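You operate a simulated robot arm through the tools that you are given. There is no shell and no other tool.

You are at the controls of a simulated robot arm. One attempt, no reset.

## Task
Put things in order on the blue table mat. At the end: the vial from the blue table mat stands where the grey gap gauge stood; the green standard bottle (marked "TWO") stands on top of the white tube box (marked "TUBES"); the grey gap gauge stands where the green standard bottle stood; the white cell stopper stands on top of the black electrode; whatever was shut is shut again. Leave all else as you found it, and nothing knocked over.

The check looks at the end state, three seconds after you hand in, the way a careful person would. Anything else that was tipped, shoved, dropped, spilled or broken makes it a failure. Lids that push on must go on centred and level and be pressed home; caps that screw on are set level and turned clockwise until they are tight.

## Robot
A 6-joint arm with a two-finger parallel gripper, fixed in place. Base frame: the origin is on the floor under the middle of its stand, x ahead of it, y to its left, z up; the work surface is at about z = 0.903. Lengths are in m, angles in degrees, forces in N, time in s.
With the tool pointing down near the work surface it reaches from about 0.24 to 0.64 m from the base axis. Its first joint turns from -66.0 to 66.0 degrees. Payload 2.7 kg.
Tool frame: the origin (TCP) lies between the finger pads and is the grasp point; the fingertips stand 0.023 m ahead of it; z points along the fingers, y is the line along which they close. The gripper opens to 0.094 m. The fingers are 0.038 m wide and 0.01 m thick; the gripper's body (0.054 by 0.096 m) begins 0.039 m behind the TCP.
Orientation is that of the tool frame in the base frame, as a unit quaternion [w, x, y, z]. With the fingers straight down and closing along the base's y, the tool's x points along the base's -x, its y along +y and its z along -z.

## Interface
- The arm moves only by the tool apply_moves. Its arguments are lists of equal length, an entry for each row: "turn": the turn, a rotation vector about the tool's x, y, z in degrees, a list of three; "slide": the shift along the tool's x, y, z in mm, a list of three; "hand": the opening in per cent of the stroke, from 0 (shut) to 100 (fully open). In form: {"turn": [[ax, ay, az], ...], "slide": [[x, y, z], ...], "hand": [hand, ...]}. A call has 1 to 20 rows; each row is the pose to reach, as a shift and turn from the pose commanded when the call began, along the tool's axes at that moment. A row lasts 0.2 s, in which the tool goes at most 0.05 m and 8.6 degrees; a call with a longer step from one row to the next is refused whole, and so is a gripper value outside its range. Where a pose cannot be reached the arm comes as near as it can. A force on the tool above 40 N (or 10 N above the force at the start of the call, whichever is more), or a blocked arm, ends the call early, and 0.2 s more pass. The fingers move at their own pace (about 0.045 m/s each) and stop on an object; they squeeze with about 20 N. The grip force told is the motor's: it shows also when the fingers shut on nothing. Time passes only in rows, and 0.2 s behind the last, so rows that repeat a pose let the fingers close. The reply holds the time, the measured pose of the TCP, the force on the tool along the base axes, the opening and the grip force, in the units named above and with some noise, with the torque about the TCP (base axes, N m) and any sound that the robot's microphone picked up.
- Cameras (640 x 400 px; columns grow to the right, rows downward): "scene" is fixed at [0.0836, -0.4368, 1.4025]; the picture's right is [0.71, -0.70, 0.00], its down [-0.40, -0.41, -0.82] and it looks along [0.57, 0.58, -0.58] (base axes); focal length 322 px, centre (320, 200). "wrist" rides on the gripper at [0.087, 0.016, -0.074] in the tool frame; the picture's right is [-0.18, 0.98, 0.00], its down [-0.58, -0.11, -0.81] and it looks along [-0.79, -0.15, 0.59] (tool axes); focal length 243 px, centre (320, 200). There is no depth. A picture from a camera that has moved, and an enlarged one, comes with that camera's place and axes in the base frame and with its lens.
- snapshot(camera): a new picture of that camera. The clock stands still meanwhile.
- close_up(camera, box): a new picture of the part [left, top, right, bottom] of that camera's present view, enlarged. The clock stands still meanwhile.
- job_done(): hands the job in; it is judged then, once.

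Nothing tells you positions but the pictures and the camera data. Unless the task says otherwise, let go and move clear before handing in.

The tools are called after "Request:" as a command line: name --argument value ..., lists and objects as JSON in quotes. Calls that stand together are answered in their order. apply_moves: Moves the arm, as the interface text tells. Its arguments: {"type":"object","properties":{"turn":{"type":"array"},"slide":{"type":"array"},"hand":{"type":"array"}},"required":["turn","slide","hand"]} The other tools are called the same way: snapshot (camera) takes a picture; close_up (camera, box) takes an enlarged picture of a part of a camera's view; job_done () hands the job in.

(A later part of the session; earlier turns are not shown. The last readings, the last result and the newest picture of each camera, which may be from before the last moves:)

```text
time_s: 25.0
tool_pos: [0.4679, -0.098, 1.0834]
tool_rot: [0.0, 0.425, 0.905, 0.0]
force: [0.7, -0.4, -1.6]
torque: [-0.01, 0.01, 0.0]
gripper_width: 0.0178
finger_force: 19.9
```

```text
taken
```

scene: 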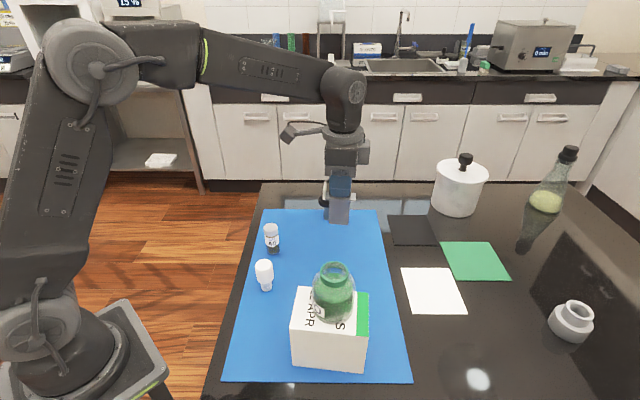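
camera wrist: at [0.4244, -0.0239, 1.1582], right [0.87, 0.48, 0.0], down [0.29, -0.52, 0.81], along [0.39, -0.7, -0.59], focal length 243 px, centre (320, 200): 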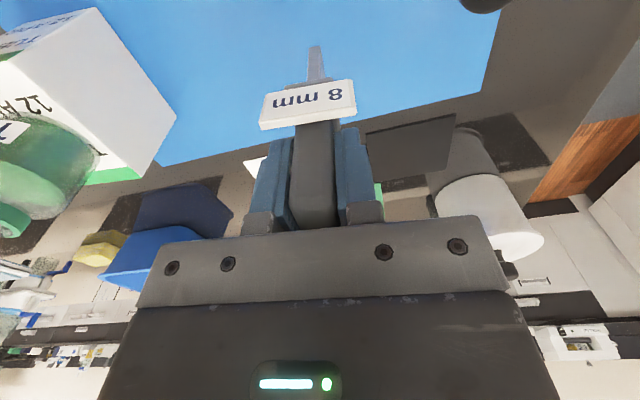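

The gauge hangs level in the grip. I'll carry it to where the green bottle stood, at about (0.464, 0.070).

Request:
apply_moves --turn '[[0, 0, 0], [0, 0, 0], [0, 0, 0], [0, 0, 0], [0, 0, 0], [0, 0, 0], [0, 0, 0], [0, 0, 0], [0, 0, 0], [0, 0, 0], [0, 0, 0], [0, 0, 0], [0, 0, 0]]' --slide '[[2.7, 2.1, 0], [9.3, 7.4, 0], [19.9, 15.9, 0], [33.2, 26.4, 0], [47.8, 38.1, 0], [62.4, 49.7, 0], [77, 61.3, 0], [91.6, 72.9, 0], [104.9, 83.5, 0], [116.9, 93, 0], [126.2, 100.4, 0], [131.5, 104.6, 0], [132.8, 105.7, 0]]' --hand '[8, 8, 8, 8, 8, 8, 8, 8, 8, 8, 8, 8, 8]'

Request:
snapshot --camera "wrist"

Request:
snapshot --camera "scene"

```text
time_s: 27.8
tool_pos: [0.4645, 0.071, 1.0836]
tool_rot: [0.001, 0.426, 0.905, 0.001]
force: [-0.2, 0.4, -0.7]
torque: [0.03, -0.04, -0.03]
gripper_width: 0.0178
finger_force: 20.2
```

```text
taken
camera wrist: at [0.421, 0.1463, 1.1588], right [0.88, 0.48, 0.0], down [0.29, -0.52, 0.81], along [0.39, -0.71, -0.59], focal length 243 px, centre (320, 200)
```

wrist: 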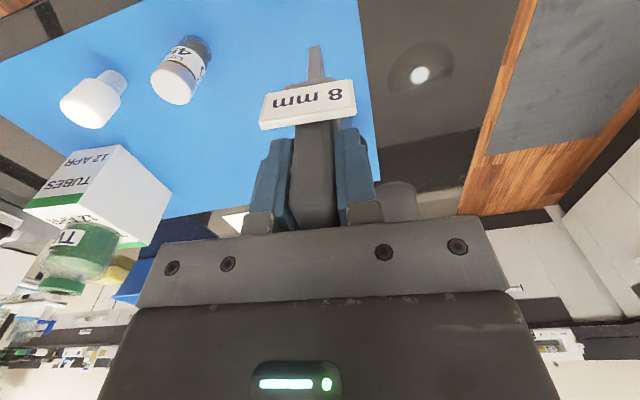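

```text
taken
```

scene: 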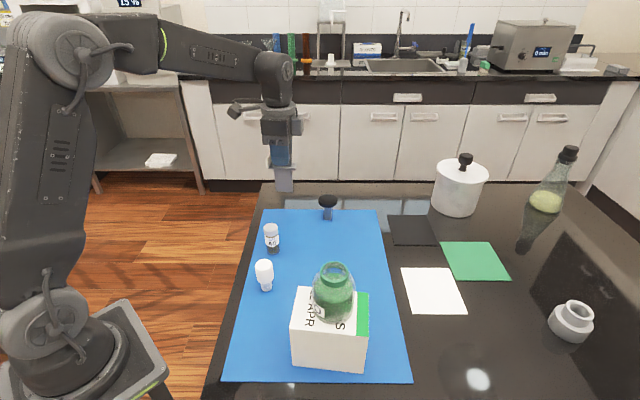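

I'm over the old bottle spot. I'll lower almost to the surface, then finish in small steps.

Request:
apply_moves --turn '[[0, 0, 0], [0, 0, 0], [0, 0, 0], [0, 0, 0], [0, 0, 0], [0, 0, 0], [0, 0, 0], [0, 0, 0], [0, 0, 0]]' --slide '[[0, 0, 4], [0, 0, 12], [0, 0, 24], [0, 0, 38], [0, 0, 52], [0, 0, 64], [0, 0, 72], [0, 0, 76], [0, 0, 78]]' --hand '[8, 8, 8, 8, 8, 8, 8, 8, 8]'

Request:
apply_moves --turn '[[0, 0, 0], [0, 0, 0]]' --slide '[[0, 0, 0.7], [0, 0, 1.4]]' --hand '[8, 8]'

Request:
close_up --camera "scene" --box '[234, 140, 344, 250]'

Request:
snapshot --camera "wrist"

```text
time_s: 29.8
tool_pos: [0.4636, 0.0703, 1.006]
tool_rot: [0.0, 0.426, 0.905, 0.0]
force: [-1.1, -0.2, -0.9]
torque: [0.0, -0.04, -0.01]
gripper_width: 0.018
finger_force: 19.3
```

```text
time_s: 30.4
tool_pos: [0.4647, 0.0702, 1.0049]
tool_rot: [0.0, 0.425, 0.905, 0.0]
force: [0.2, -0.7, -0.8]
torque: [-0.01, 0.05, 0.02]
gripper_width: 0.0178
finger_force: 19.6
```

```text
3.64 times, centred on (289, 195) of scene
camera zoom: at [0.0836, -0.4368, 1.4025], right [0.71, -0.7, 0.0], down [-0.4, -0.41, -0.82], along [0.57, 0.58, -0.58], focal length 1172 px, centre (433, 218)
```

zoom: 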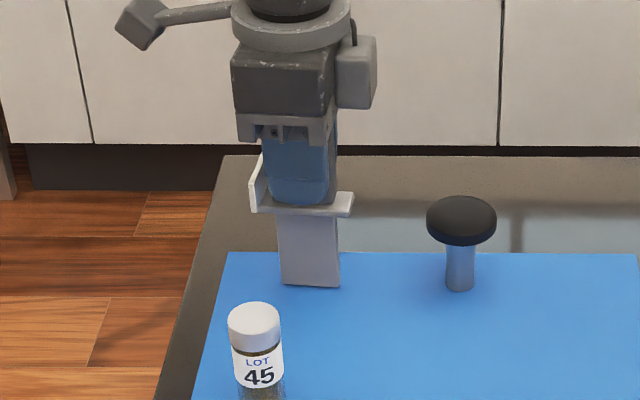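

```text
taken
camera wrist: at [0.4208, 0.1461, 1.0793], right [0.87, 0.48, 0.0], down [0.29, -0.52, 0.81], along [0.39, -0.7, -0.59], focal length 243 px, centre (320, 200)
```

wrist: 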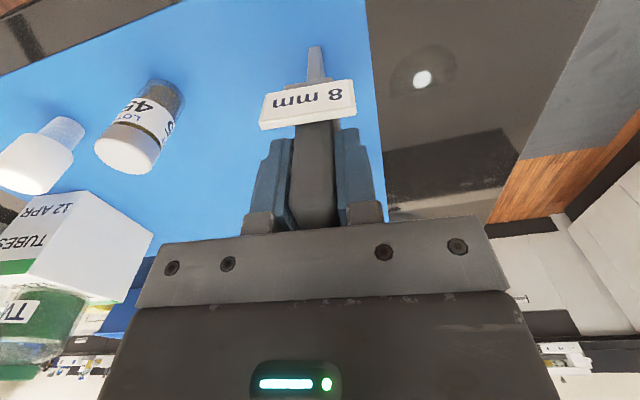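

Request:
apply_moves --turn '[[0, 0, 0], [0, 0, 0]]' --slide '[[0, 0, 0.5], [0, 0, 0.9]]' --hand '[8, 8]'

Request:
apply_moves --turn '[[0, 0, 0], [0, 0, 0]]' --slide '[[0, 0, 0.3], [0, 0, 0.5]]' --hand '[8, 8]'

```text
time_s: 31.0
tool_pos: [0.4634, 0.0711, 1.0044]
tool_rot: [0.0, 0.426, 0.905, 0.0]
force: [-0.1, -0.2, -0.8]
torque: [0.01, 0.02, -0.01]
gripper_width: 0.0176
finger_force: 20.5
```

```text
time_s: 31.6
tool_pos: [0.4646, 0.0713, 1.0027]
tool_rot: [0.0, 0.426, 0.905, 0.0]
force: [-2.0, 0.7, 2.1]
torque: [0.14, 0.23, -0.03]
gripper_width: 0.0179
finger_force: 19.7
```

The blade has touched down with light contact. I'll open the fingers slowly and symmetrically.

Request:
apply_moves --turn '[[0, 0, 0], [0, 0, 0], [0, 0, 0], [0, 0, 0], [0, 0, 0], [0, 0, 0], [0, 0, 0], [0, 0, 0]]' --slide '[[0, 0, 0], [0, 0, 0], [0, 0, 0], [0, 0, 0], [0, 0, 0], [0, 0, 0], [0, 0, 0], [0, 0, 0]]' --hand '[17, 19, 21, 24, 30, 40, 50, 60]'

Request:
snapshot --camera "wrist"

Request:
close_up --camera "scene" --box '[234, 140, 344, 250]'

```text
time_s: 33.4
tool_pos: [0.4647, 0.071, 1.003]
tool_rot: [0.001, 0.426, 0.905, 0.001]
force: [-0.3, 0.2, -0.5]
torque: [0.01, -0.03, 0.02]
gripper_width: 0.0567
finger_force: 0.0
```

```text
taken
camera wrist: at [0.421, 0.1462, 1.0781], right [0.87, 0.48, 0.0], down [0.29, -0.52, 0.81], along [0.39, -0.7, -0.59], focal length 243 px, centre (320, 200)
```

wrist: 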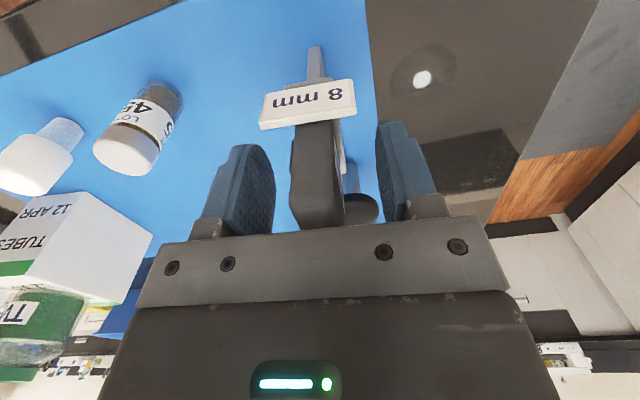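

```text
3.64 times, centred on (289, 195) of scene
camera zoom: at [0.0836, -0.4368, 1.4025], right [0.71, -0.7, 0.0], down [-0.4, -0.41, -0.82], along [0.57, 0.58, -0.58], focal length 1172 px, centre (433, 218)
```

zoom: 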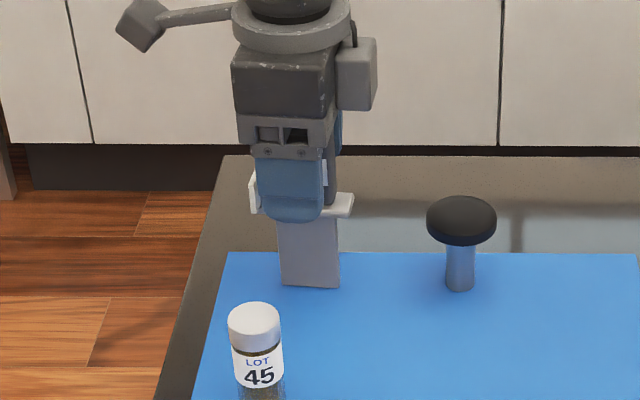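

The gauge stands steady in the bottle's former place. I'll rise clear, then move above the vial with the tool turned back to zero yaw.

Request:
apply_moves --turn '[[0, 0, 0], [0, 0, 0], [0, 0, 0], [0, 0, 0], [0, 0, 0], [0, 0, 0]]' --slide '[[0, 0, -5], [0, 0, -20], [0, 0, -40], [0, 0, -65], [0, 0, -90], [0, 0, -110]]' --hand '[60, 60, 60, 60, 60, 60]'

Request:
apply_moves --turn '[[0, 0, -7], [0, 0, -14], [0, 0, -21], [0, 0, -28], [0, 0, -36], [0, 0, -44], [0, 0, -50.4], [0, 0, -50.4]]' --slide '[[1, -17, 0], [2, -34, 0], [3, -52, 0], [4, -70, 0], [5, -88, 0], [5, -106, 10], [5, -121, 25], [5, -121, 45]]' --hand '[60, 60, 70, 80, 80, 80, 80, 80]'

Request:
snapshot --camera "wrist"

Request:
snapshot --camera "scene"

```text
time_s: 34.8
tool_pos: [0.4637, 0.0711, 1.1138]
tool_rot: [0.0, 0.426, 0.905, 0.0]
force: [-0.5, -0.3, -0.4]
torque: [0.04, -0.02, -0.01]
gripper_width: 0.056
finger_force: 0.0
```

```text
time_s: 36.6
tool_pos: [0.3681, -0.0029, 1.0679]
tool_rot: [0.001, 0.0, 1.0, 0.0]
force: [0.1, 0.0, -0.3]
torque: [0.02, -0.04, 0.01]
gripper_width: 0.0752
finger_force: 0.0
```

```text
taken
camera wrist: at [0.2805, 0.0116, 1.1424], right [0.18, 0.98, 0.0], down [0.58, -0.11, 0.81], along [0.79, -0.15, -0.59], focal length 243 px, centre (320, 200)
```

wrist: 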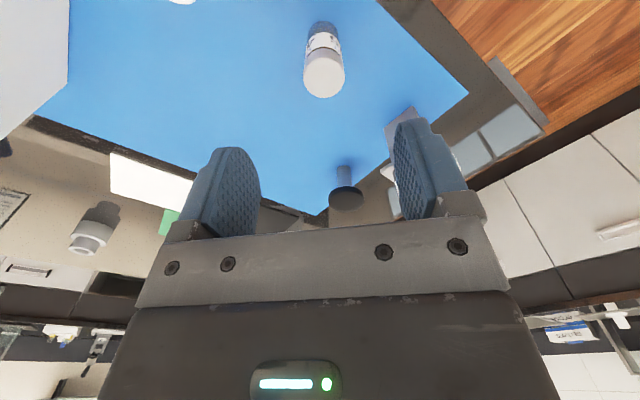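

```text
taken
```

scene: 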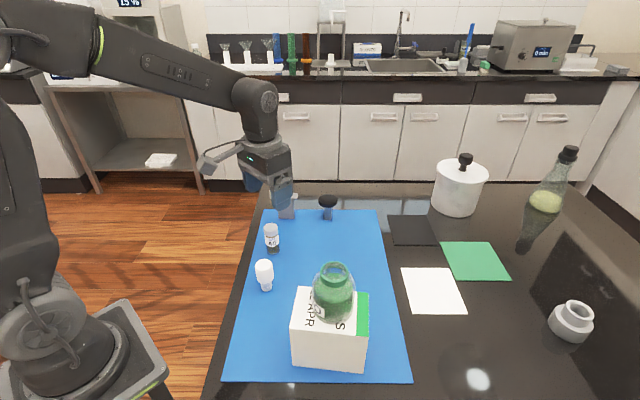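

Request:
close_up --camera "wrist" --box '[270, 10, 390, 110]'

Request:
close_up --camera "wrist" --box '[320, 90, 480, 220]'

Request:
close_up --camera "scene" --box '[240, 160, 340, 260]'

```text
4.00 times, centred on (330, 60) of wrist
camera zoom: at [0.2805, 0.0116, 1.1424], right [0.18, 0.98, 0.0], down [0.58, -0.11, 0.81], along [0.79, -0.15, -0.59], focal length 970 px, centre (280, 760)
```

zoom: 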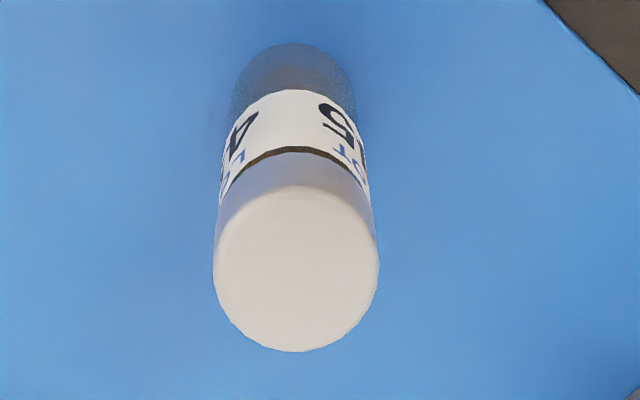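

```text
3.08 times, centred on (400, 155) of wrist
camera zoom: at [0.2805, 0.0116, 1.1424], right [0.18, 0.98, 0.0], down [0.58, -0.11, 0.81], along [0.79, -0.15, -0.59], focal length 746 px, centre (74, 338)
```

zoom: 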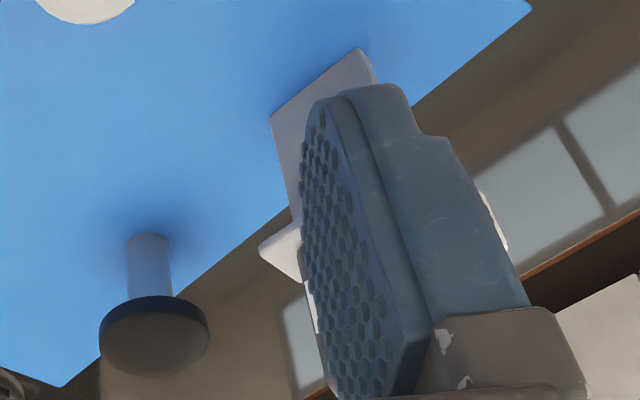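

```text
4.00 times, centred on (290, 210) of scene
camera zoom: at [0.0836, -0.4368, 1.4025], right [0.71, -0.7, 0.0], down [-0.4, -0.41, -0.82], along [0.57, 0.58, -0.58], focal length 1289 px, centre (440, 160)
```

zoom: 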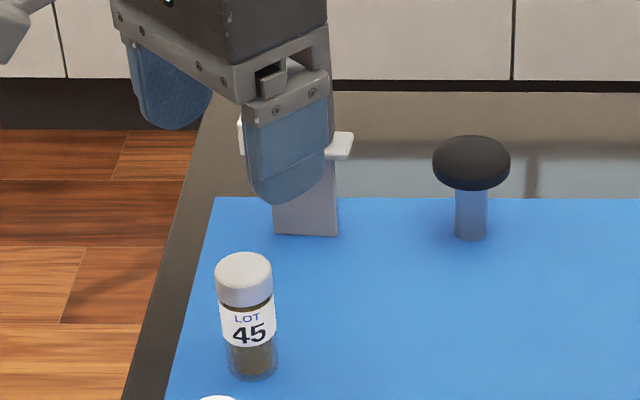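

The vial's cap is centred about 2 mm to +y of the tool axis with its top at z≈0.970. I'll descend around it with that correction.

Request:
apply_moves --turn '[[0, 0, 0], [0, 0, 0], [0, 0, 0], [0, 0, 0], [0, 0, 0], [0, 0, 0]]' --slide '[[0.8, 2, 20], [0.8, 2, 45], [0.8, 2, 70], [0.8, 2, 95], [0.8, 2, 115], [0.8, 2, 126]]' --hand '[80, 80, 80, 80, 75, 70]'

Request:
snapshot --camera "wrist"

Request:
close_up --camera "scene" --box '[220, 180, 340, 290]'

```text
time_s: 38.0
tool_pos: [0.3674, -0.001, 0.9407]
tool_rot: [0.0, -0.001, 1.0, 0.0]
force: [-0.3, -0.8, 0.3]
torque: [0.01, -0.04, -0.01]
gripper_width: 0.0655
finger_force: 0.1
```

```text
taken
camera wrist: at [0.28, 0.0143, 1.0162], right [0.18, 0.98, 0.0], down [0.58, -0.11, 0.81], along [0.79, -0.15, -0.59], focal length 243 px, centre (320, 200)
```

wrist: 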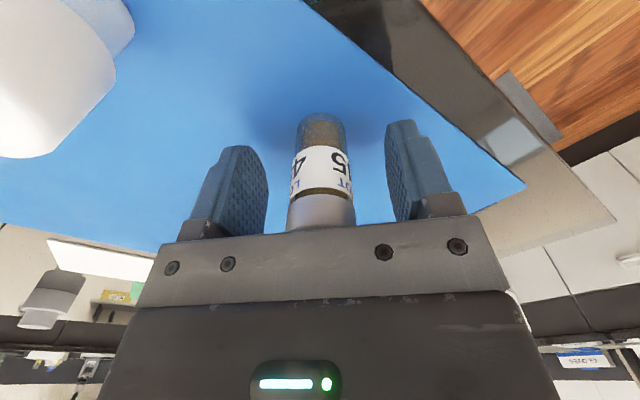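

```text
3.64 times, centred on (280, 235) of scene
camera zoom: at [0.0836, -0.4368, 1.4025], right [0.71, -0.7, 0.0], down [-0.4, -0.41, -0.82], along [0.57, 0.58, -0.58], focal length 1172 px, centre (466, 73)
```

zoom: 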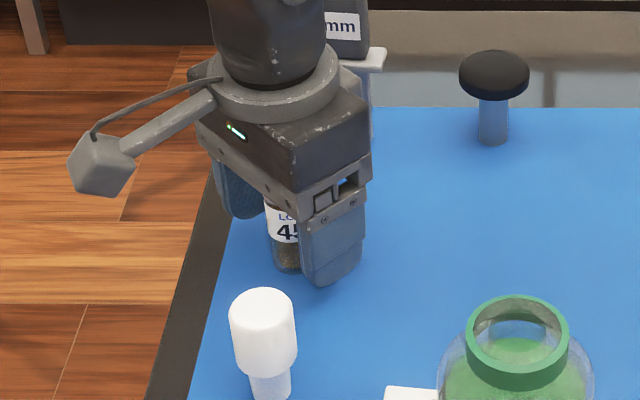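

The vial is centred between the pads, so I'll close on it.

Request:
apply_moves --turn '[[0, 0, 0], [0, 0, 0], [0, 0, 0], [0, 0, 0], [0, 0, 0], [0, 0, 0]]' --slide '[[0, 0, 0], [0, 0, 0], [0, 0, 0], [0, 0, 0], [0, 0, 0], [0, 0, 0]]' --hand '[55, 45, 36, 28, 18, 18]'

Request:
snapshot --camera "wrist"

```text
time_s: 39.4
tool_pos: [0.3667, 0.0001, 0.9407]
tool_rot: [0.0, 0.0, 1.0, 0.0]
force: [-0.1, -0.3, 0.2]
torque: [-0.01, 0.0, -0.02]
gripper_width: 0.0281
finger_force: 19.7
```

```text
taken
camera wrist: at [0.2801, 0.0143, 1.0165], right [0.18, 0.98, 0.0], down [0.58, -0.11, 0.81], along [0.79, -0.15, -0.59], focal length 243 px, centre (320, 200)
```

wrist: 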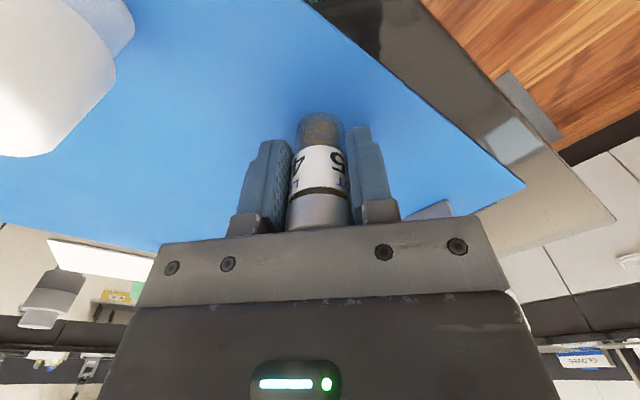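

Request:
apply_moves --turn '[[0, 0, 0], [0, 0, 0], [0, 0, 0], [0, 0, 0], [0, 0, 0], [0, 0, 0], [0, 0, 0], [0, 0, 0], [0, 0, 0]]' --slide '[[0, 0, -2], [0, 0, -6], [0, 0, -14], [0, 0, -26], [0, 0, -40], [0, 0, -54], [0, 0, -64], [0, 0, -69], [0, 0, -70]]' --hand '[18, 18, 18, 18, 18, 18, 18, 18, 18]'

Request:
snapshot --camera "wrist"

Request:
snapshot --camera "scene"

```text
time_s: 41.4
tool_pos: [0.3662, -0.0008, 1.0114]
tool_rot: [0.001, 0.0, 1.0, 0.0]
force: [0.5, 0.5, -1.0]
torque: [0.01, 0.02, -0.03]
gripper_width: 0.0278
finger_force: 20.1
```

```text
taken
camera wrist: at [0.2794, 0.0141, 1.0867], right [0.18, 0.98, 0.0], down [0.58, -0.11, 0.81], along [0.79, -0.15, -0.59], focal length 243 px, centre (320, 200)
```

wrist: 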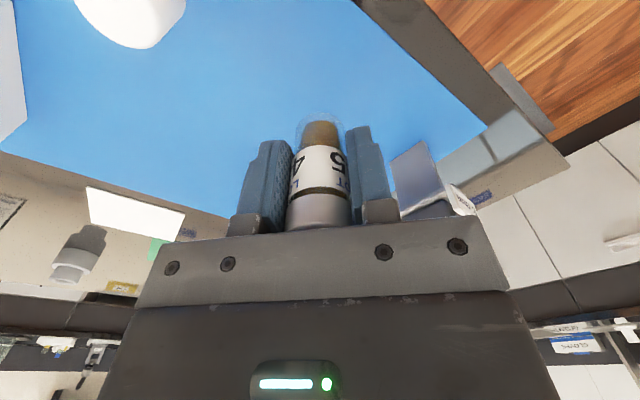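

```text
taken
```

scene: 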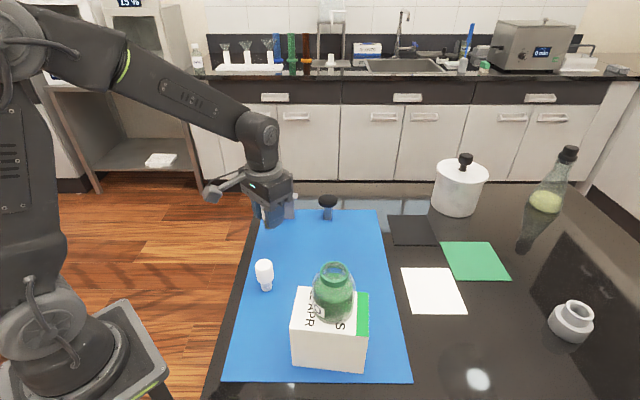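

The vial is lifted cleanly with its cap on. I'll carry it to where the gauge stood, at about (0.467, -0.100).

Request:
apply_moves --turn '[[0, 0, 0], [0, 0, 0], [0, 0, 0], [0, 0, 0], [0, 0, 0], [0, 0, 0], [0, 0, 0], [0, 0, 0], [0, 0, 0], [0, 0, 0], [0, 0, 0], [0, 0, 0]]' --slide '[[-2, -2, 0], [-7, -6.9, 0], [-15, -14.8, 0], [-25, -24.7, 0], [-36, -35.5, 0], [-48, -47.4, 0], [-60, -59.2, 0], [-72, -71.1, 0], [-83, -81.9, 0], [-92, -90.8, 0], [-98, -96.7, 0], [-100, -98.7, 0]]' --hand '[18, 18, 18, 18, 18, 18, 18, 18, 18, 18, 18, 18]'

Request:
apply_moves --turn '[[0, 0, 0], [0, 0, 0], [0, 0, 0], [0, 0, 0], [0, 0, 0], [0, 0, 0], [0, 0, 0]]' --slide '[[0, 0, 4], [0, 0, 14], [0, 0, 28], [0, 0, 44], [0, 0, 58], [0, 0, 65], [0, 0, 68]]' --hand '[18, 18, 18, 18, 18, 18, 18]'

Request:
snapshot --camera "wrist"

Request:
close_up --camera "scene" --box '[264, 150, 404, 270]'

```text
time_s: 44.0
tool_pos: [0.4682, -0.0986, 1.0105]
tool_rot: [0.0, 0.0, 1.0, 0.0]
force: [0.4, -0.5, -0.6]
torque: [-0.02, -0.03, 0.03]
gripper_width: 0.0278
finger_force: 19.8
```

```text
time_s: 45.6
tool_pos: [0.4656, -0.0992, 0.944]
tool_rot: [0.0, -0.001, 1.0, 0.0]
force: [-0.1, -0.2, -0.9]
torque: [0.01, -0.02, -0.03]
gripper_width: 0.0282
finger_force: 19.7
```

```text
taken
camera wrist: at [0.3798, -0.0847, 1.0185], right [0.18, 0.98, 0.0], down [0.58, -0.11, 0.81], along [0.79, -0.15, -0.59], focal length 243 px, centre (320, 200)
```

wrist: 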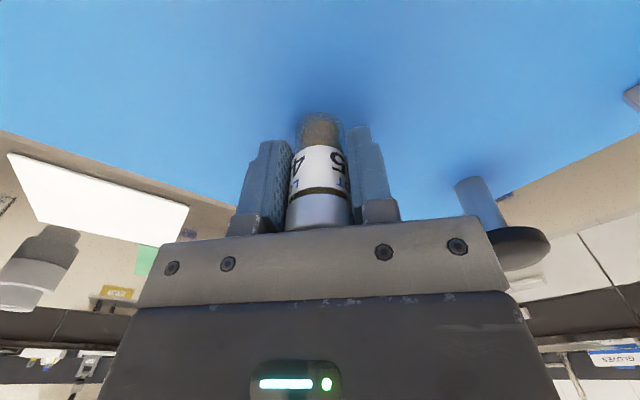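

```text
3.33 times, centred on (334, 210) of scene
camera zoom: at [0.0836, -0.4368, 1.4025], right [0.71, -0.7, 0.0], down [-0.4, -0.41, -0.82], along [0.57, 0.58, -0.58], focal length 1074 px, centre (273, 167)
```

zoom: 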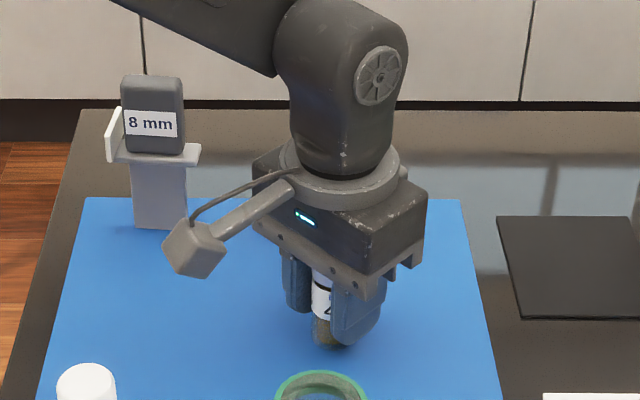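

Request:
apply_moves --turn '[[0, 0, 0], [0, 0, 0], [0, 0, 0]]' --slide '[[0, 0, 0.7], [0, 0, 1.3], [0, 0, 1.7]]' --hand '[18, 18, 18]'

Request:
apply_moves --turn '[[0, 0, 0], [0, 0, 0]]' --slide '[[0, 0, 0.3], [0, 0, 0.6]]' --hand '[18, 18]'

```text
time_s: 46.4
tool_pos: [0.4666, -0.1007, 0.9434]
tool_rot: [0.0, 0.0, 1.0, 0.0]
force: [-0.2, 0.0, 0.1]
torque: [0.0, 0.03, 0.0]
gripper_width: 0.0279
finger_force: 19.9
```

```text
time_s: 47.0
tool_pos: [0.4671, -0.1, 0.9414]
tool_rot: [0.0, 0.0, 1.0, 0.0]
force: [-2.2, 0.3, 2.5]
torque: [-0.01, 0.05, -0.03]
gripper_width: 0.0283
finger_force: 19.8
```

The vial has touched down with light contact. I'll open the fingers, then rise straight up.

Request:
apply_moves --turn '[[0, 0, 0], [0, 0, 0], [0, 0, 0], [0, 0, 0], [0, 0, 0], [0, 0, 0]]' --slide '[[0, 0, 0], [0, 0, 0], [0, 0, 0], [0, 0, 0], [0, 0, 0], [0, 0, 0]]' --hand '[28, 31, 36, 45, 60, 70]'

Request:
apply_moves --turn '[[0, 0, 0], [0, 0, 0], [0, 0, 0], [0, 0, 0], [0, 0, 0], [0, 0, 0]]' --slide '[[0, 0, -5], [0, 0, -20], [0, 0, -45], [0, 0, -75], [0, 0, -105], [0, 0, -130]]' --hand '[70, 70, 70, 70, 70, 70]'

Request:
snapshot --camera "scene"

Request:
close_up --camera "scene" --box '[244, 150, 404, 310]'

Request:
snapshot --camera "wrist"

```text
time_s: 48.4
tool_pos: [0.4677, -0.0992, 0.9412]
tool_rot: [0.0, 0.0, 1.0, 0.0]
force: [-0.1, 0.0, 0.4]
torque: [-0.02, 0.0, 0.01]
gripper_width: 0.0657
finger_force: 0.0
```

```text
time_s: 49.8
tool_pos: [0.4666, -0.1003, 1.0716]
tool_rot: [0.0, 0.0, 1.0, 0.001]
force: [0.1, 1.2, -0.5]
torque: [0.0, -0.01, -0.02]
gripper_width: 0.0659
finger_force: 0.2
```

```text
taken
```

scene: 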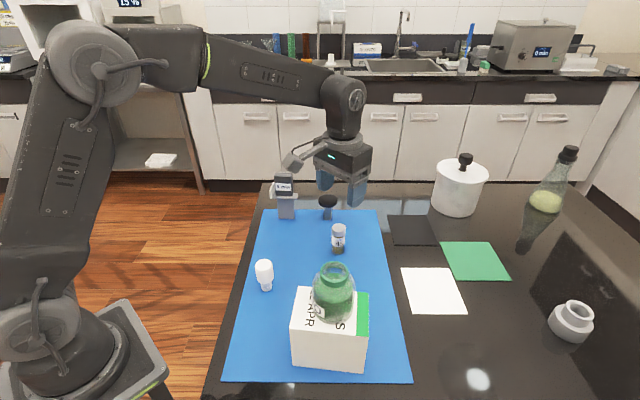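

```text
2.50 times, centred on (324, 230) of scene
camera zoom: at [0.0836, -0.4368, 1.4025], right [0.71, -0.7, 0.0], down [-0.4, -0.41, -0.82], along [0.57, 0.58, -0.58], focal length 806 px, centre (310, 125)
```

zoom: 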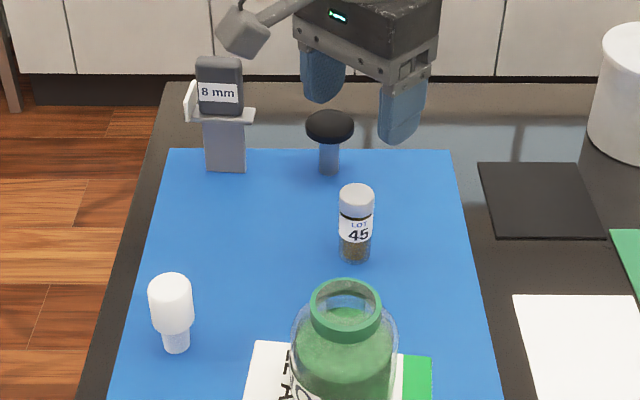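

```text
taken
camera wrist: at [0.3798, -0.0851, 1.1463], right [0.18, 0.98, 0.0], down [0.58, -0.11, 0.81], along [0.79, -0.15, -0.59], focal length 243 px, centre (320, 200)
```

wrist: 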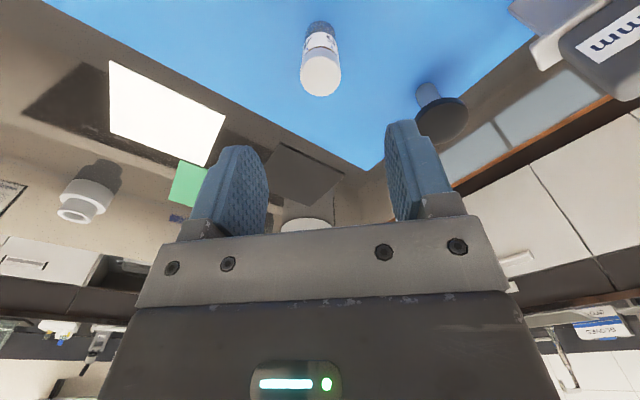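

The vial stands where the gauge was, and the gauge, bottle and box look right. Next I'll look at the black electrode from above to find its exact place and the shape of its top.

Request:
apply_moves --turn '[[0, 0, 0], [0, 0, 0], [0, 0, 0], [0, 0, 0], [0, 0, 0]]' --slide '[[-12, 20, -10], [-24, 40, -15], [-36, 60, -20], [-50, 80, -20], [-60, 101, -20]]' --hand '[70, 70, 70, 70, 70]'

Request:
snapshot --camera "wrist"

Request:
close_up --camera "wrist" --box '[260, 20, 380, 120]'

Request:
close_up --camera "scene" --box '[300, 180, 360, 235]'

```text
time_s: 51.0
tool_pos: [0.5265, 0.0007, 1.0919]
tool_rot: [0.001, 0.002, 1.0, 0.001]
force: [-0.3, -0.1, 0.3]
torque: [-0.04, 0.0, 0.01]
gripper_width: 0.0657
finger_force: 0.1
```

```text
taken
camera wrist: at [0.4402, 0.0155, 1.1667], right [0.19, 0.98, 0.0], down [0.58, -0.11, 0.81], along [0.79, -0.15, -0.59], focal length 243 px, centre (320, 200)
```

wrist: 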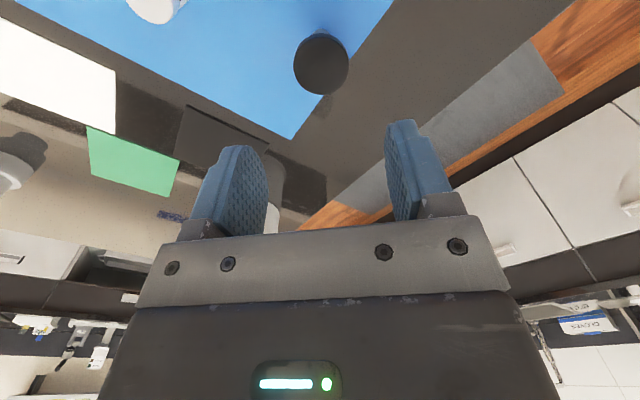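

```text
4.00 times, centred on (320, 70) of wrist
camera zoom: at [0.4402, 0.0155, 1.1667], right [0.19, 0.98, 0.0], down [0.58, -0.11, 0.81], along [0.79, -0.15, -0.59], focal length 970 px, centre (320, 720)
```

zoom: 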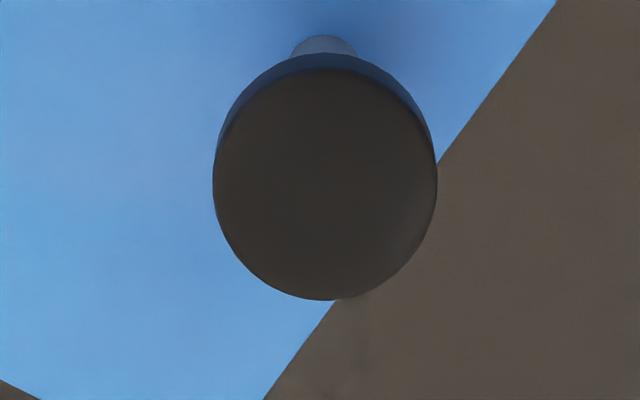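

```text
7.27 times, centred on (330, 208) of scene
camera zoom: at [0.0836, -0.4368, 1.4025], right [0.71, -0.7, 0.0], down [-0.4, -0.41, -0.82], along [0.57, 0.58, -0.58], focal length 2344 px, centre (247, 146)
```

zoom: 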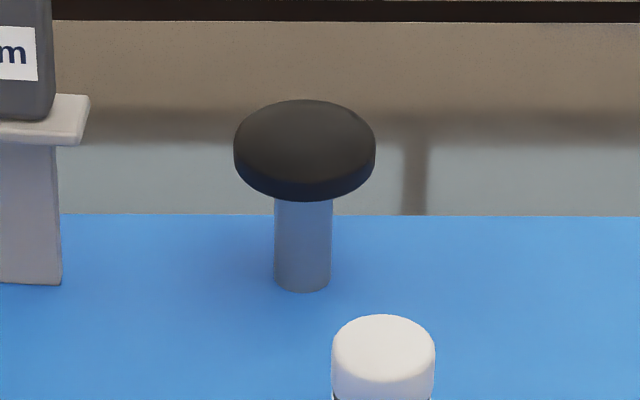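

The electrode's top is a flat disc about 45 mm across, near (0.533, -0.001) with its top at z≈0.96. I'll take one more oblique view to refine that.

Request:
apply_moves --turn '[[0, 0, 0], [0, 0, 0], [0, 0, 0], [0, 0, 0]]' --slide '[[20, -5, 0], [40, -15, 0], [60, -25, 10], [75, -30, 20]]' --hand '[70, 70, 70, 70]'

Request:
snapshot --camera "wrist"

Request:
close_up --camera "wrist" --box '[300, 100, 400, 200]'

```text
time_s: 52.0
tool_pos: [0.4505, -0.0283, 1.0719]
tool_rot: [0.002, 0.0, 1.0, 0.0]
force: [-0.5, -0.3, -0.3]
torque: [0.01, 0.0, 0.01]
gripper_width: 0.0655
finger_force: 0.1
```

```text
taken
camera wrist: at [0.3646, -0.0134, 1.146], right [0.18, 0.98, 0.0], down [0.58, -0.11, 0.81], along [0.79, -0.15, -0.59], focal length 243 px, centre (320, 200)
```

wrist: 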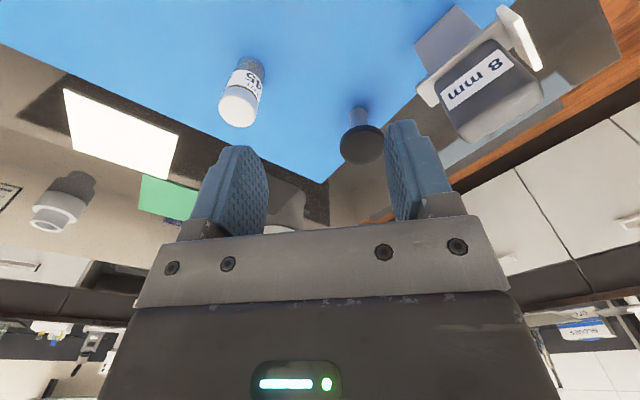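

```text
4.00 times, centred on (350, 150) of wrist
camera zoom: at [0.3646, -0.0134, 1.146], right [0.18, 0.98, 0.0], down [0.58, -0.11, 0.81], along [0.79, -0.15, -0.59], focal length 970 px, centre (200, 400)
```

zoom: 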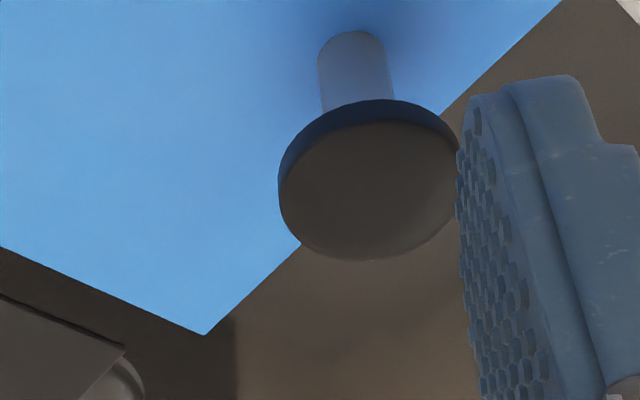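

The electrode's centre is about (0.533, -0.001), top at z≈0.960. I'll now go to hover above the white stopper.

Request:
apply_moves --turn '[[0, 0, 0], [0, 0, 0], [0, 0, 0], [0, 0, 0], [0, 0, 0]]' --slide '[[31, -9, 0], [62, -19, 0], [93, -28, 0], [124, -38, 0], [155.6, -47.6, 0]]' --hand '[70, 70, 70, 70, 70]'

Request:
snapshot --camera "wrist"

Request:
close_up --camera "wrist" --box '[260, 0, 380, 110]'

Request:
close_up --camera "scene" --box '[220, 220, 320, 320]'

```text
time_s: 53.2
tool_pos: [0.2956, -0.0758, 1.0709]
tool_rot: [0.0, -0.001, 1.0, 0.0]
force: [0.2, -0.1, 0.0]
torque: [-0.04, -0.01, -0.02]
gripper_width: 0.0659
finger_force: 0.0
```

```text
taken
camera wrist: at [0.209, -0.0612, 1.1461], right [0.18, 0.98, 0.0], down [0.58, -0.11, 0.81], along [0.79, -0.15, -0.59], focal length 243 px, centre (320, 200)
```

wrist: 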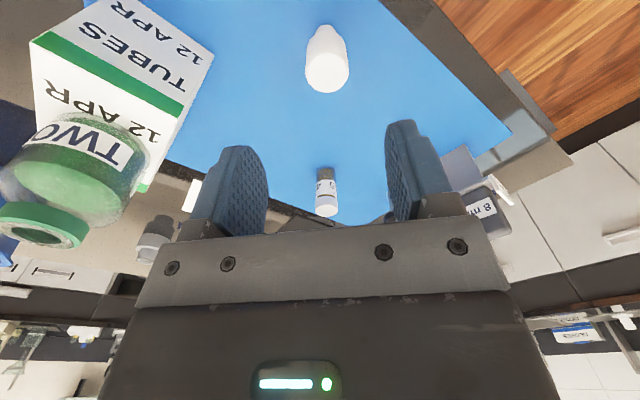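

```text
3.64 times, centred on (320, 55) of wrist
camera zoom: at [0.209, -0.0612, 1.1461], right [0.18, 0.98, 0.0], down [0.58, -0.11, 0.81], along [0.79, -0.15, -0.59], focal length 882 px, centre (320, 727)
```

zoom: 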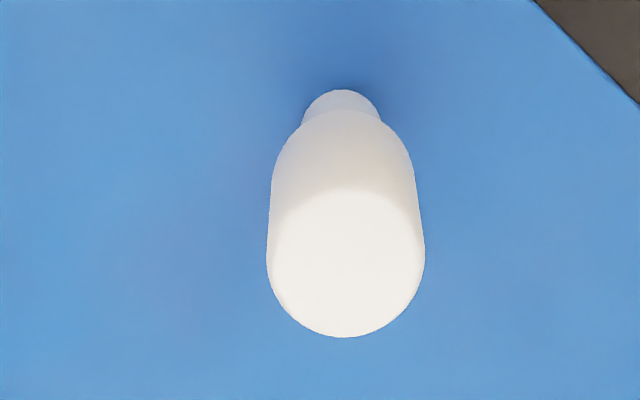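

```text
4.00 times, centred on (270, 270) of scene
camera zoom: at [0.0836, -0.4367, 1.4025], right [0.71, -0.7, 0.0], down [-0.4, -0.41, -0.82], along [0.57, 0.58, -0.58], focal length 1289 px, centre (520, -80)
```

zoom: 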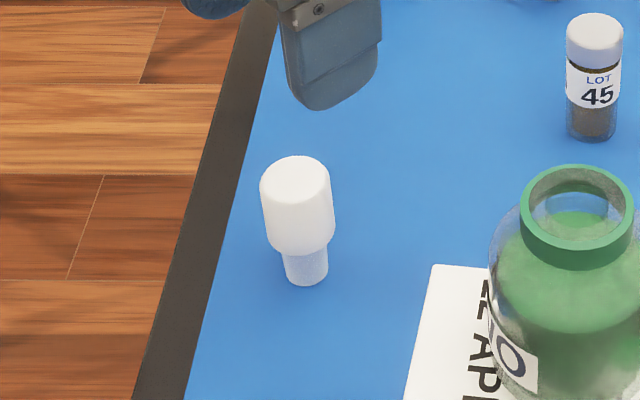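

The stopper head is about 31 mm across, offset about +4.5 mm in y and -1.5 mm in x from the tool axis. I'll correct and descend around the head.

Request:
apply_moves --turn '[[0, 0, 0], [0, 0, 0], [0, 0, 0], [0, 0, 0], [0, 0, 0], [0, 0, 0]]' --slide '[[1.5, 4.5, 15], [1.5, 4.5, 40], [1.5, 4.5, 65], [1.5, 4.5, 90], [1.5, 4.5, 110], [1.5, 4.5, 120]]' --hand '[70, 70, 70, 70, 70, 70]'

Request:
snapshot --camera "wrist"

Request:
close_up --camera "scene" --box '[210, 210, 320, 320]'

```text
time_s: 54.6
tool_pos: [0.2945, -0.073, 0.9517]
tool_rot: [0.001, 0.001, 1.0, 0.001]
force: [-0.2, -0.8, 0.2]
torque: [0.0, 0.02, 0.0]
gripper_width: 0.0655
finger_force: 0.0
```

```text
taken
camera wrist: at [0.2072, -0.057, 1.0257], right [0.18, 0.98, 0.0], down [0.58, -0.11, 0.81], along [0.79, -0.15, -0.59], focal length 243 px, centre (320, 200)
```

wrist: 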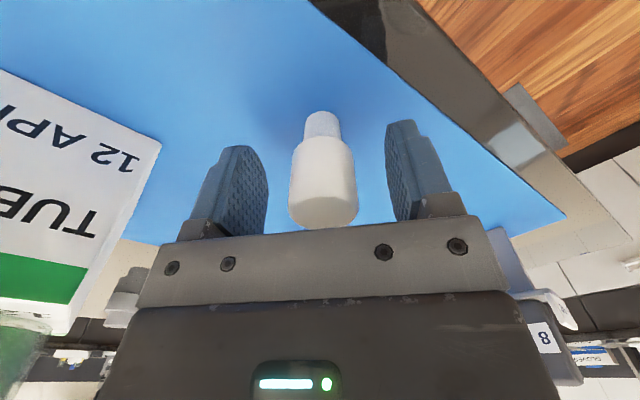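

```text
3.64 times, centred on (265, 265) of scene
camera zoom: at [0.0836, -0.4368, 1.4025], right [0.71, -0.7, 0.0], down [-0.4, -0.41, -0.82], along [0.57, 0.58, -0.58], focal length 1172 px, centre (520, -36)
```

zoom: 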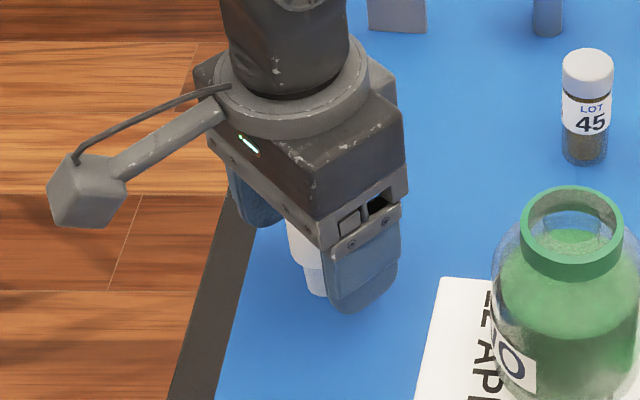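

Centred. I'll close on the stopper's head.

Request:
apply_moves --turn '[[0, 0, 0], [0, 0, 0], [0, 0, 0], [0, 0, 0], [0, 0, 0], [0, 0, 0]]' --slide '[[0, 0.8, 0], [0, 0.8, 0], [0, 0.8, 0], [0, 0.8, 0], [0, 0.8, 0], [0, 0.8, 0]]' --hand '[55, 45, 36, 28, 20, 20]'

Request:
snapshot --camera "wrist"

```text
time_s: 56.0
tool_pos: [0.2955, -0.0719, 0.9518]
tool_rot: [0.0, 0.0, 1.0, -0.001]
force: [0.4, 1.5, 0.0]
torque: [0.05, -0.04, -0.01]
gripper_width: 0.0306
finger_force: 20.4
```

```text
taken
camera wrist: at [0.2075, -0.0561, 1.0261], right [0.18, 0.98, 0.0], down [0.58, -0.11, 0.81], along [0.79, -0.15, -0.59], focal length 243 px, centre (320, 200)
```

wrist: 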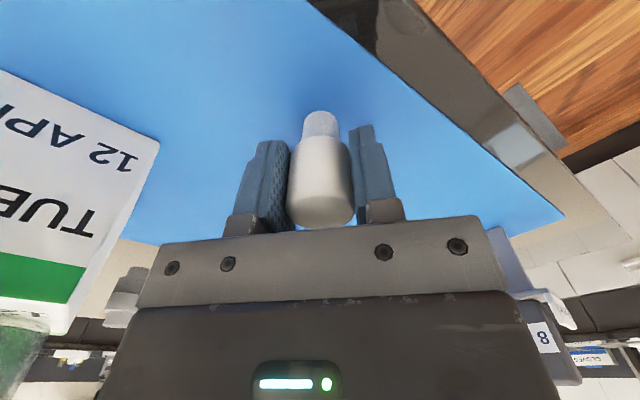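

The stopper is held at 30.6 mm. I'll lift it straight up.

Request:
apply_moves --turn '[[0, 0, 0], [0, 0, 0], [0, 0, 0], [0, 0, 0], [0, 0, 0], [0, 0, 0], [0, 0, 0], [0, 0, 0], [0, 0, 0], [0, 0, 0]]' --slide '[[0, 0, -2], [0, 0, -8], [0, 0, -18], [0, 0, -34], [0, 0, -52], [0, 0, -70], [0, 0, -88], [0, 0, -102], [0, 0, -109], [0, 0, -111]]' --hand '[20, 20, 20, 20, 20, 20, 20, 20, 20, 20]'

Request:
close_up --camera "wrist" --box '[250, 80, 390, 240]'

Request:
close_up --camera "scene" --box '[200, 180, 330, 320]'

```text
time_s: 58.2
tool_pos: [0.2941, -0.0708, 1.0621]
tool_rot: [0.001, 0.001, 1.0, 0.0]
force: [0.3, 0.4, -0.5]
torque: [0.01, 0.0, 0.01]
gripper_width: 0.0308
finger_force: 20.2
```

```text
2.50 times, centred on (320, 160) of wrist
camera zoom: at [0.2074, -0.056, 1.1373], right [0.18, 0.98, 0.0], down [0.58, -0.11, 0.81], along [0.79, -0.15, -0.59], focal length 606 px, centre (320, 300)
```

zoom: 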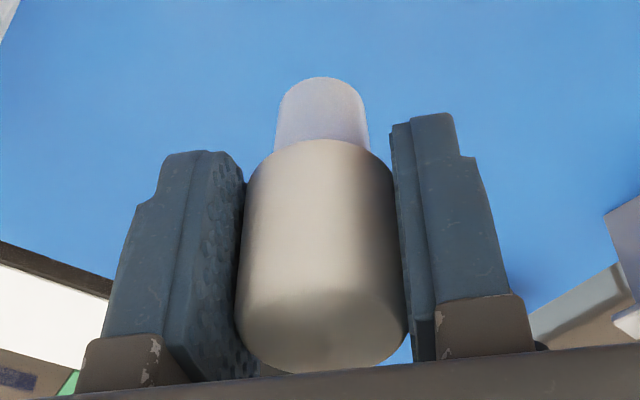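

```text
2.86 times, centred on (265, 250) of scene
camera zoom: at [0.0836, -0.4368, 1.4025], right [0.71, -0.7, 0.0], down [-0.4, -0.41, -0.82], along [0.57, 0.58, -0.58], focal length 921 px, centre (477, 57)
```

zoom: 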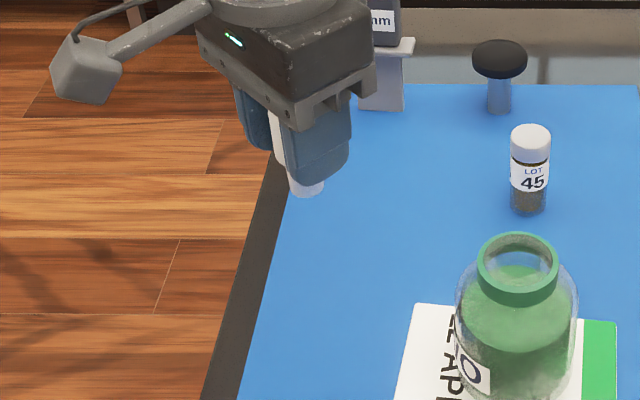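

The stopper hangs straight in the grip. I'll carry it level to above the electrode.

Request:
apply_moves --turn '[[0, 0, 0], [0, 0, 0], [0, 0, 0], [0, 0, 0], [0, 0, 0], [0, 0, 0], [0, 0, 0], [0, 0, 0], [0, 0, 0], [0, 0, 0], [0, 0, 0], [0, 0, 0], [0, 0, 0], [0, 0, 0], [0, 0, 0]]' --slide '[[-3.6, 1.1, 0], [-11.9, 3.5, 0], [-26.1, 7.8, 0], [-45.1, 13.5, 0], [-66.5, 19.8, 0], [-87.9, 26.2, 0], [-109.3, 32.6, 0], [-130.7, 38.9, 0], [-152.1, 45.3, 0], [-173.4, 51.7, 0], [-194.8, 58.1, 0], [-213.8, 63.7, 0], [-228.1, 68, 0], [-235.2, 70.1, 0], [-237.6, 70.8, 0]]' --hand '[20, 20, 20, 20, 20, 20, 20, 20, 20, 20, 20, 20, 20, 20, 20]'

Request:
snapshot --camera "wrist"

Request:
close_up --camera "scene" --box '[264, 130, 384, 250]'

```text
time_s: 61.4
tool_pos: [0.5321, 0.0006, 1.0628]
tool_rot: [0.001, 0.0, 1.0, 0.0]
force: [0.4, -0.9, -0.1]
torque: [0.01, 0.0, 0.02]
gripper_width: 0.0305
finger_force: 20.7
```

```text
taken
camera wrist: at [0.4456, 0.0149, 1.1371], right [0.18, 0.98, 0.0], down [0.58, -0.11, 0.81], along [0.79, -0.15, -0.59], focal length 243 px, centre (320, 200)
```

wrist: 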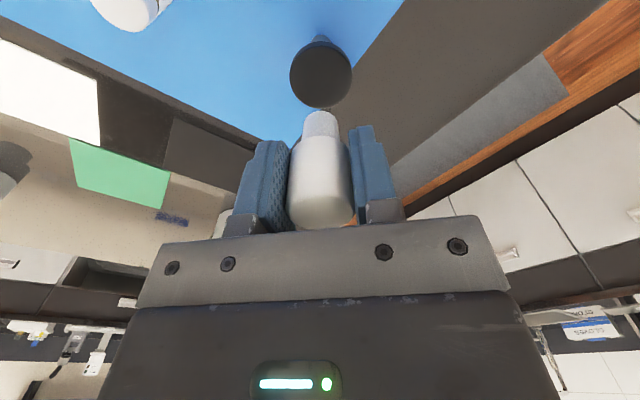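

```text
3.33 times, centred on (324, 190) of scene
camera zoom: at [0.0836, -0.4368, 1.4025], right [0.71, -0.7, 0.0], down [-0.4, -0.41, -0.82], along [0.57, 0.58, -0.58], focal length 1074 px, centre (307, 233)
```

zoom: 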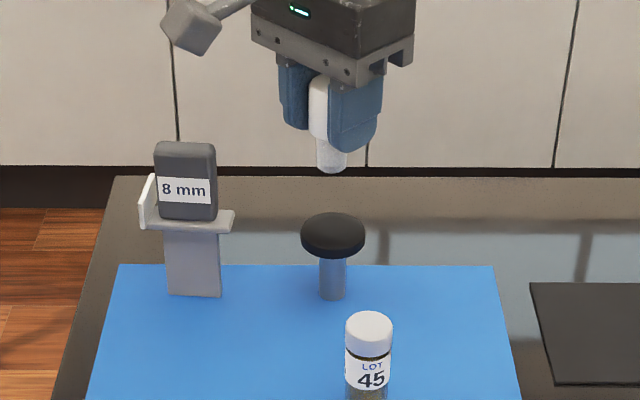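

Request:
close_up --camera "wrist" --box '[260, 20, 380, 150]'

```text
3.08 times, centred on (320, 85) of wrist
camera zoom: at [0.4456, 0.0149, 1.1371], right [0.18, 0.98, 0.0], down [0.58, -0.11, 0.81], along [0.79, -0.15, -0.59], focal length 746 px, centre (320, 554)
```

zoom: 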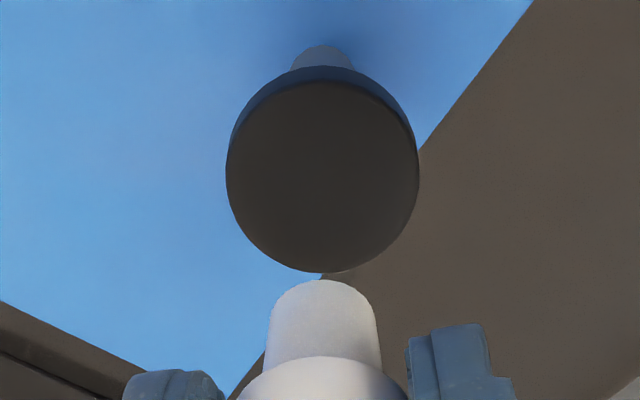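

Aligned within about 1 mm in both views. I'll lower to just above the electrode's disc and check again.

Request:
apply_moves --turn '[[0, 0, 0], [0, 0, 0], [0, 0, 0], [0, 0, 0], [0, 0, 0], [0, 0, 0], [0, 0, 0]]' --slide '[[-0.8, 0, 4], [-0.8, 0, 12], [-0.8, 0, 22], [-0.8, 0, 32], [-0.8, 0, 40], [-0.8, 0, 45], [-0.8, 0, 47]]' --hand '[20, 20, 20, 20, 20, 20, 20]'

Request:
close_up --camera "wrist" --box '[250, 60, 390, 180]'

Request:
close_up --camera "scene" --box '[284, 150, 374, 230]'

```text
time_s: 63.0
tool_pos: [0.5331, -0.0003, 1.0154]
tool_rot: [0.0, 0.0, 1.0, 0.0]
force: [0.2, -0.8, -0.4]
torque: [-0.02, 0.01, 0.01]
gripper_width: 0.0304
finger_force: 20.4
```

```text
3.33 times, centred on (320, 120) of wrist
camera zoom: at [0.4463, 0.0147, 1.0899], right [0.18, 0.98, 0.0], down [0.58, -0.11, 0.81], along [0.79, -0.15, -0.59], focal length 809 px, centre (320, 467)
```

zoom: 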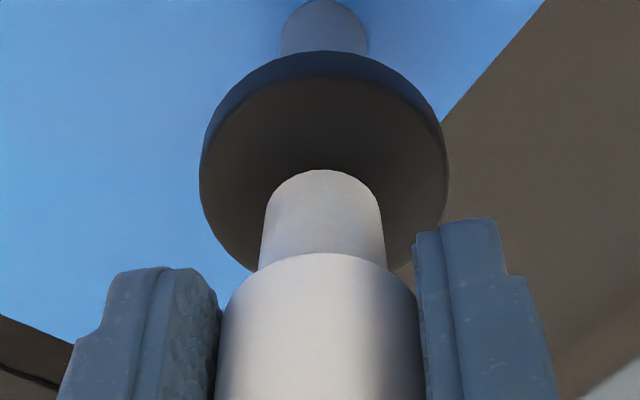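

```text
5.00 times, centred on (329, 190) of scene
camera zoom: at [0.0836, -0.4368, 1.4025], right [0.71, -0.7, 0.0], down [-0.4, -0.41, -0.82], along [0.57, 0.58, -0.58], focal length 1612 px, centre (275, 250)
```

zoom: 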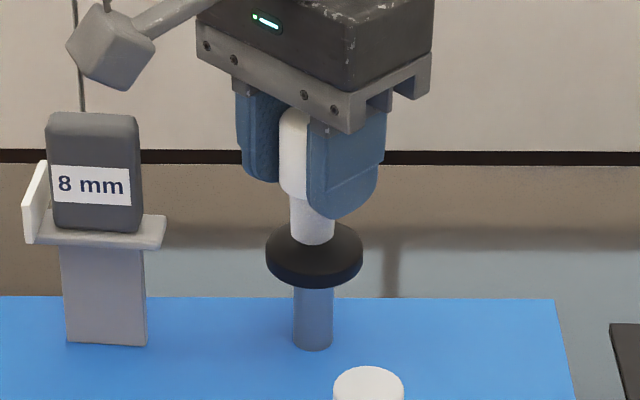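

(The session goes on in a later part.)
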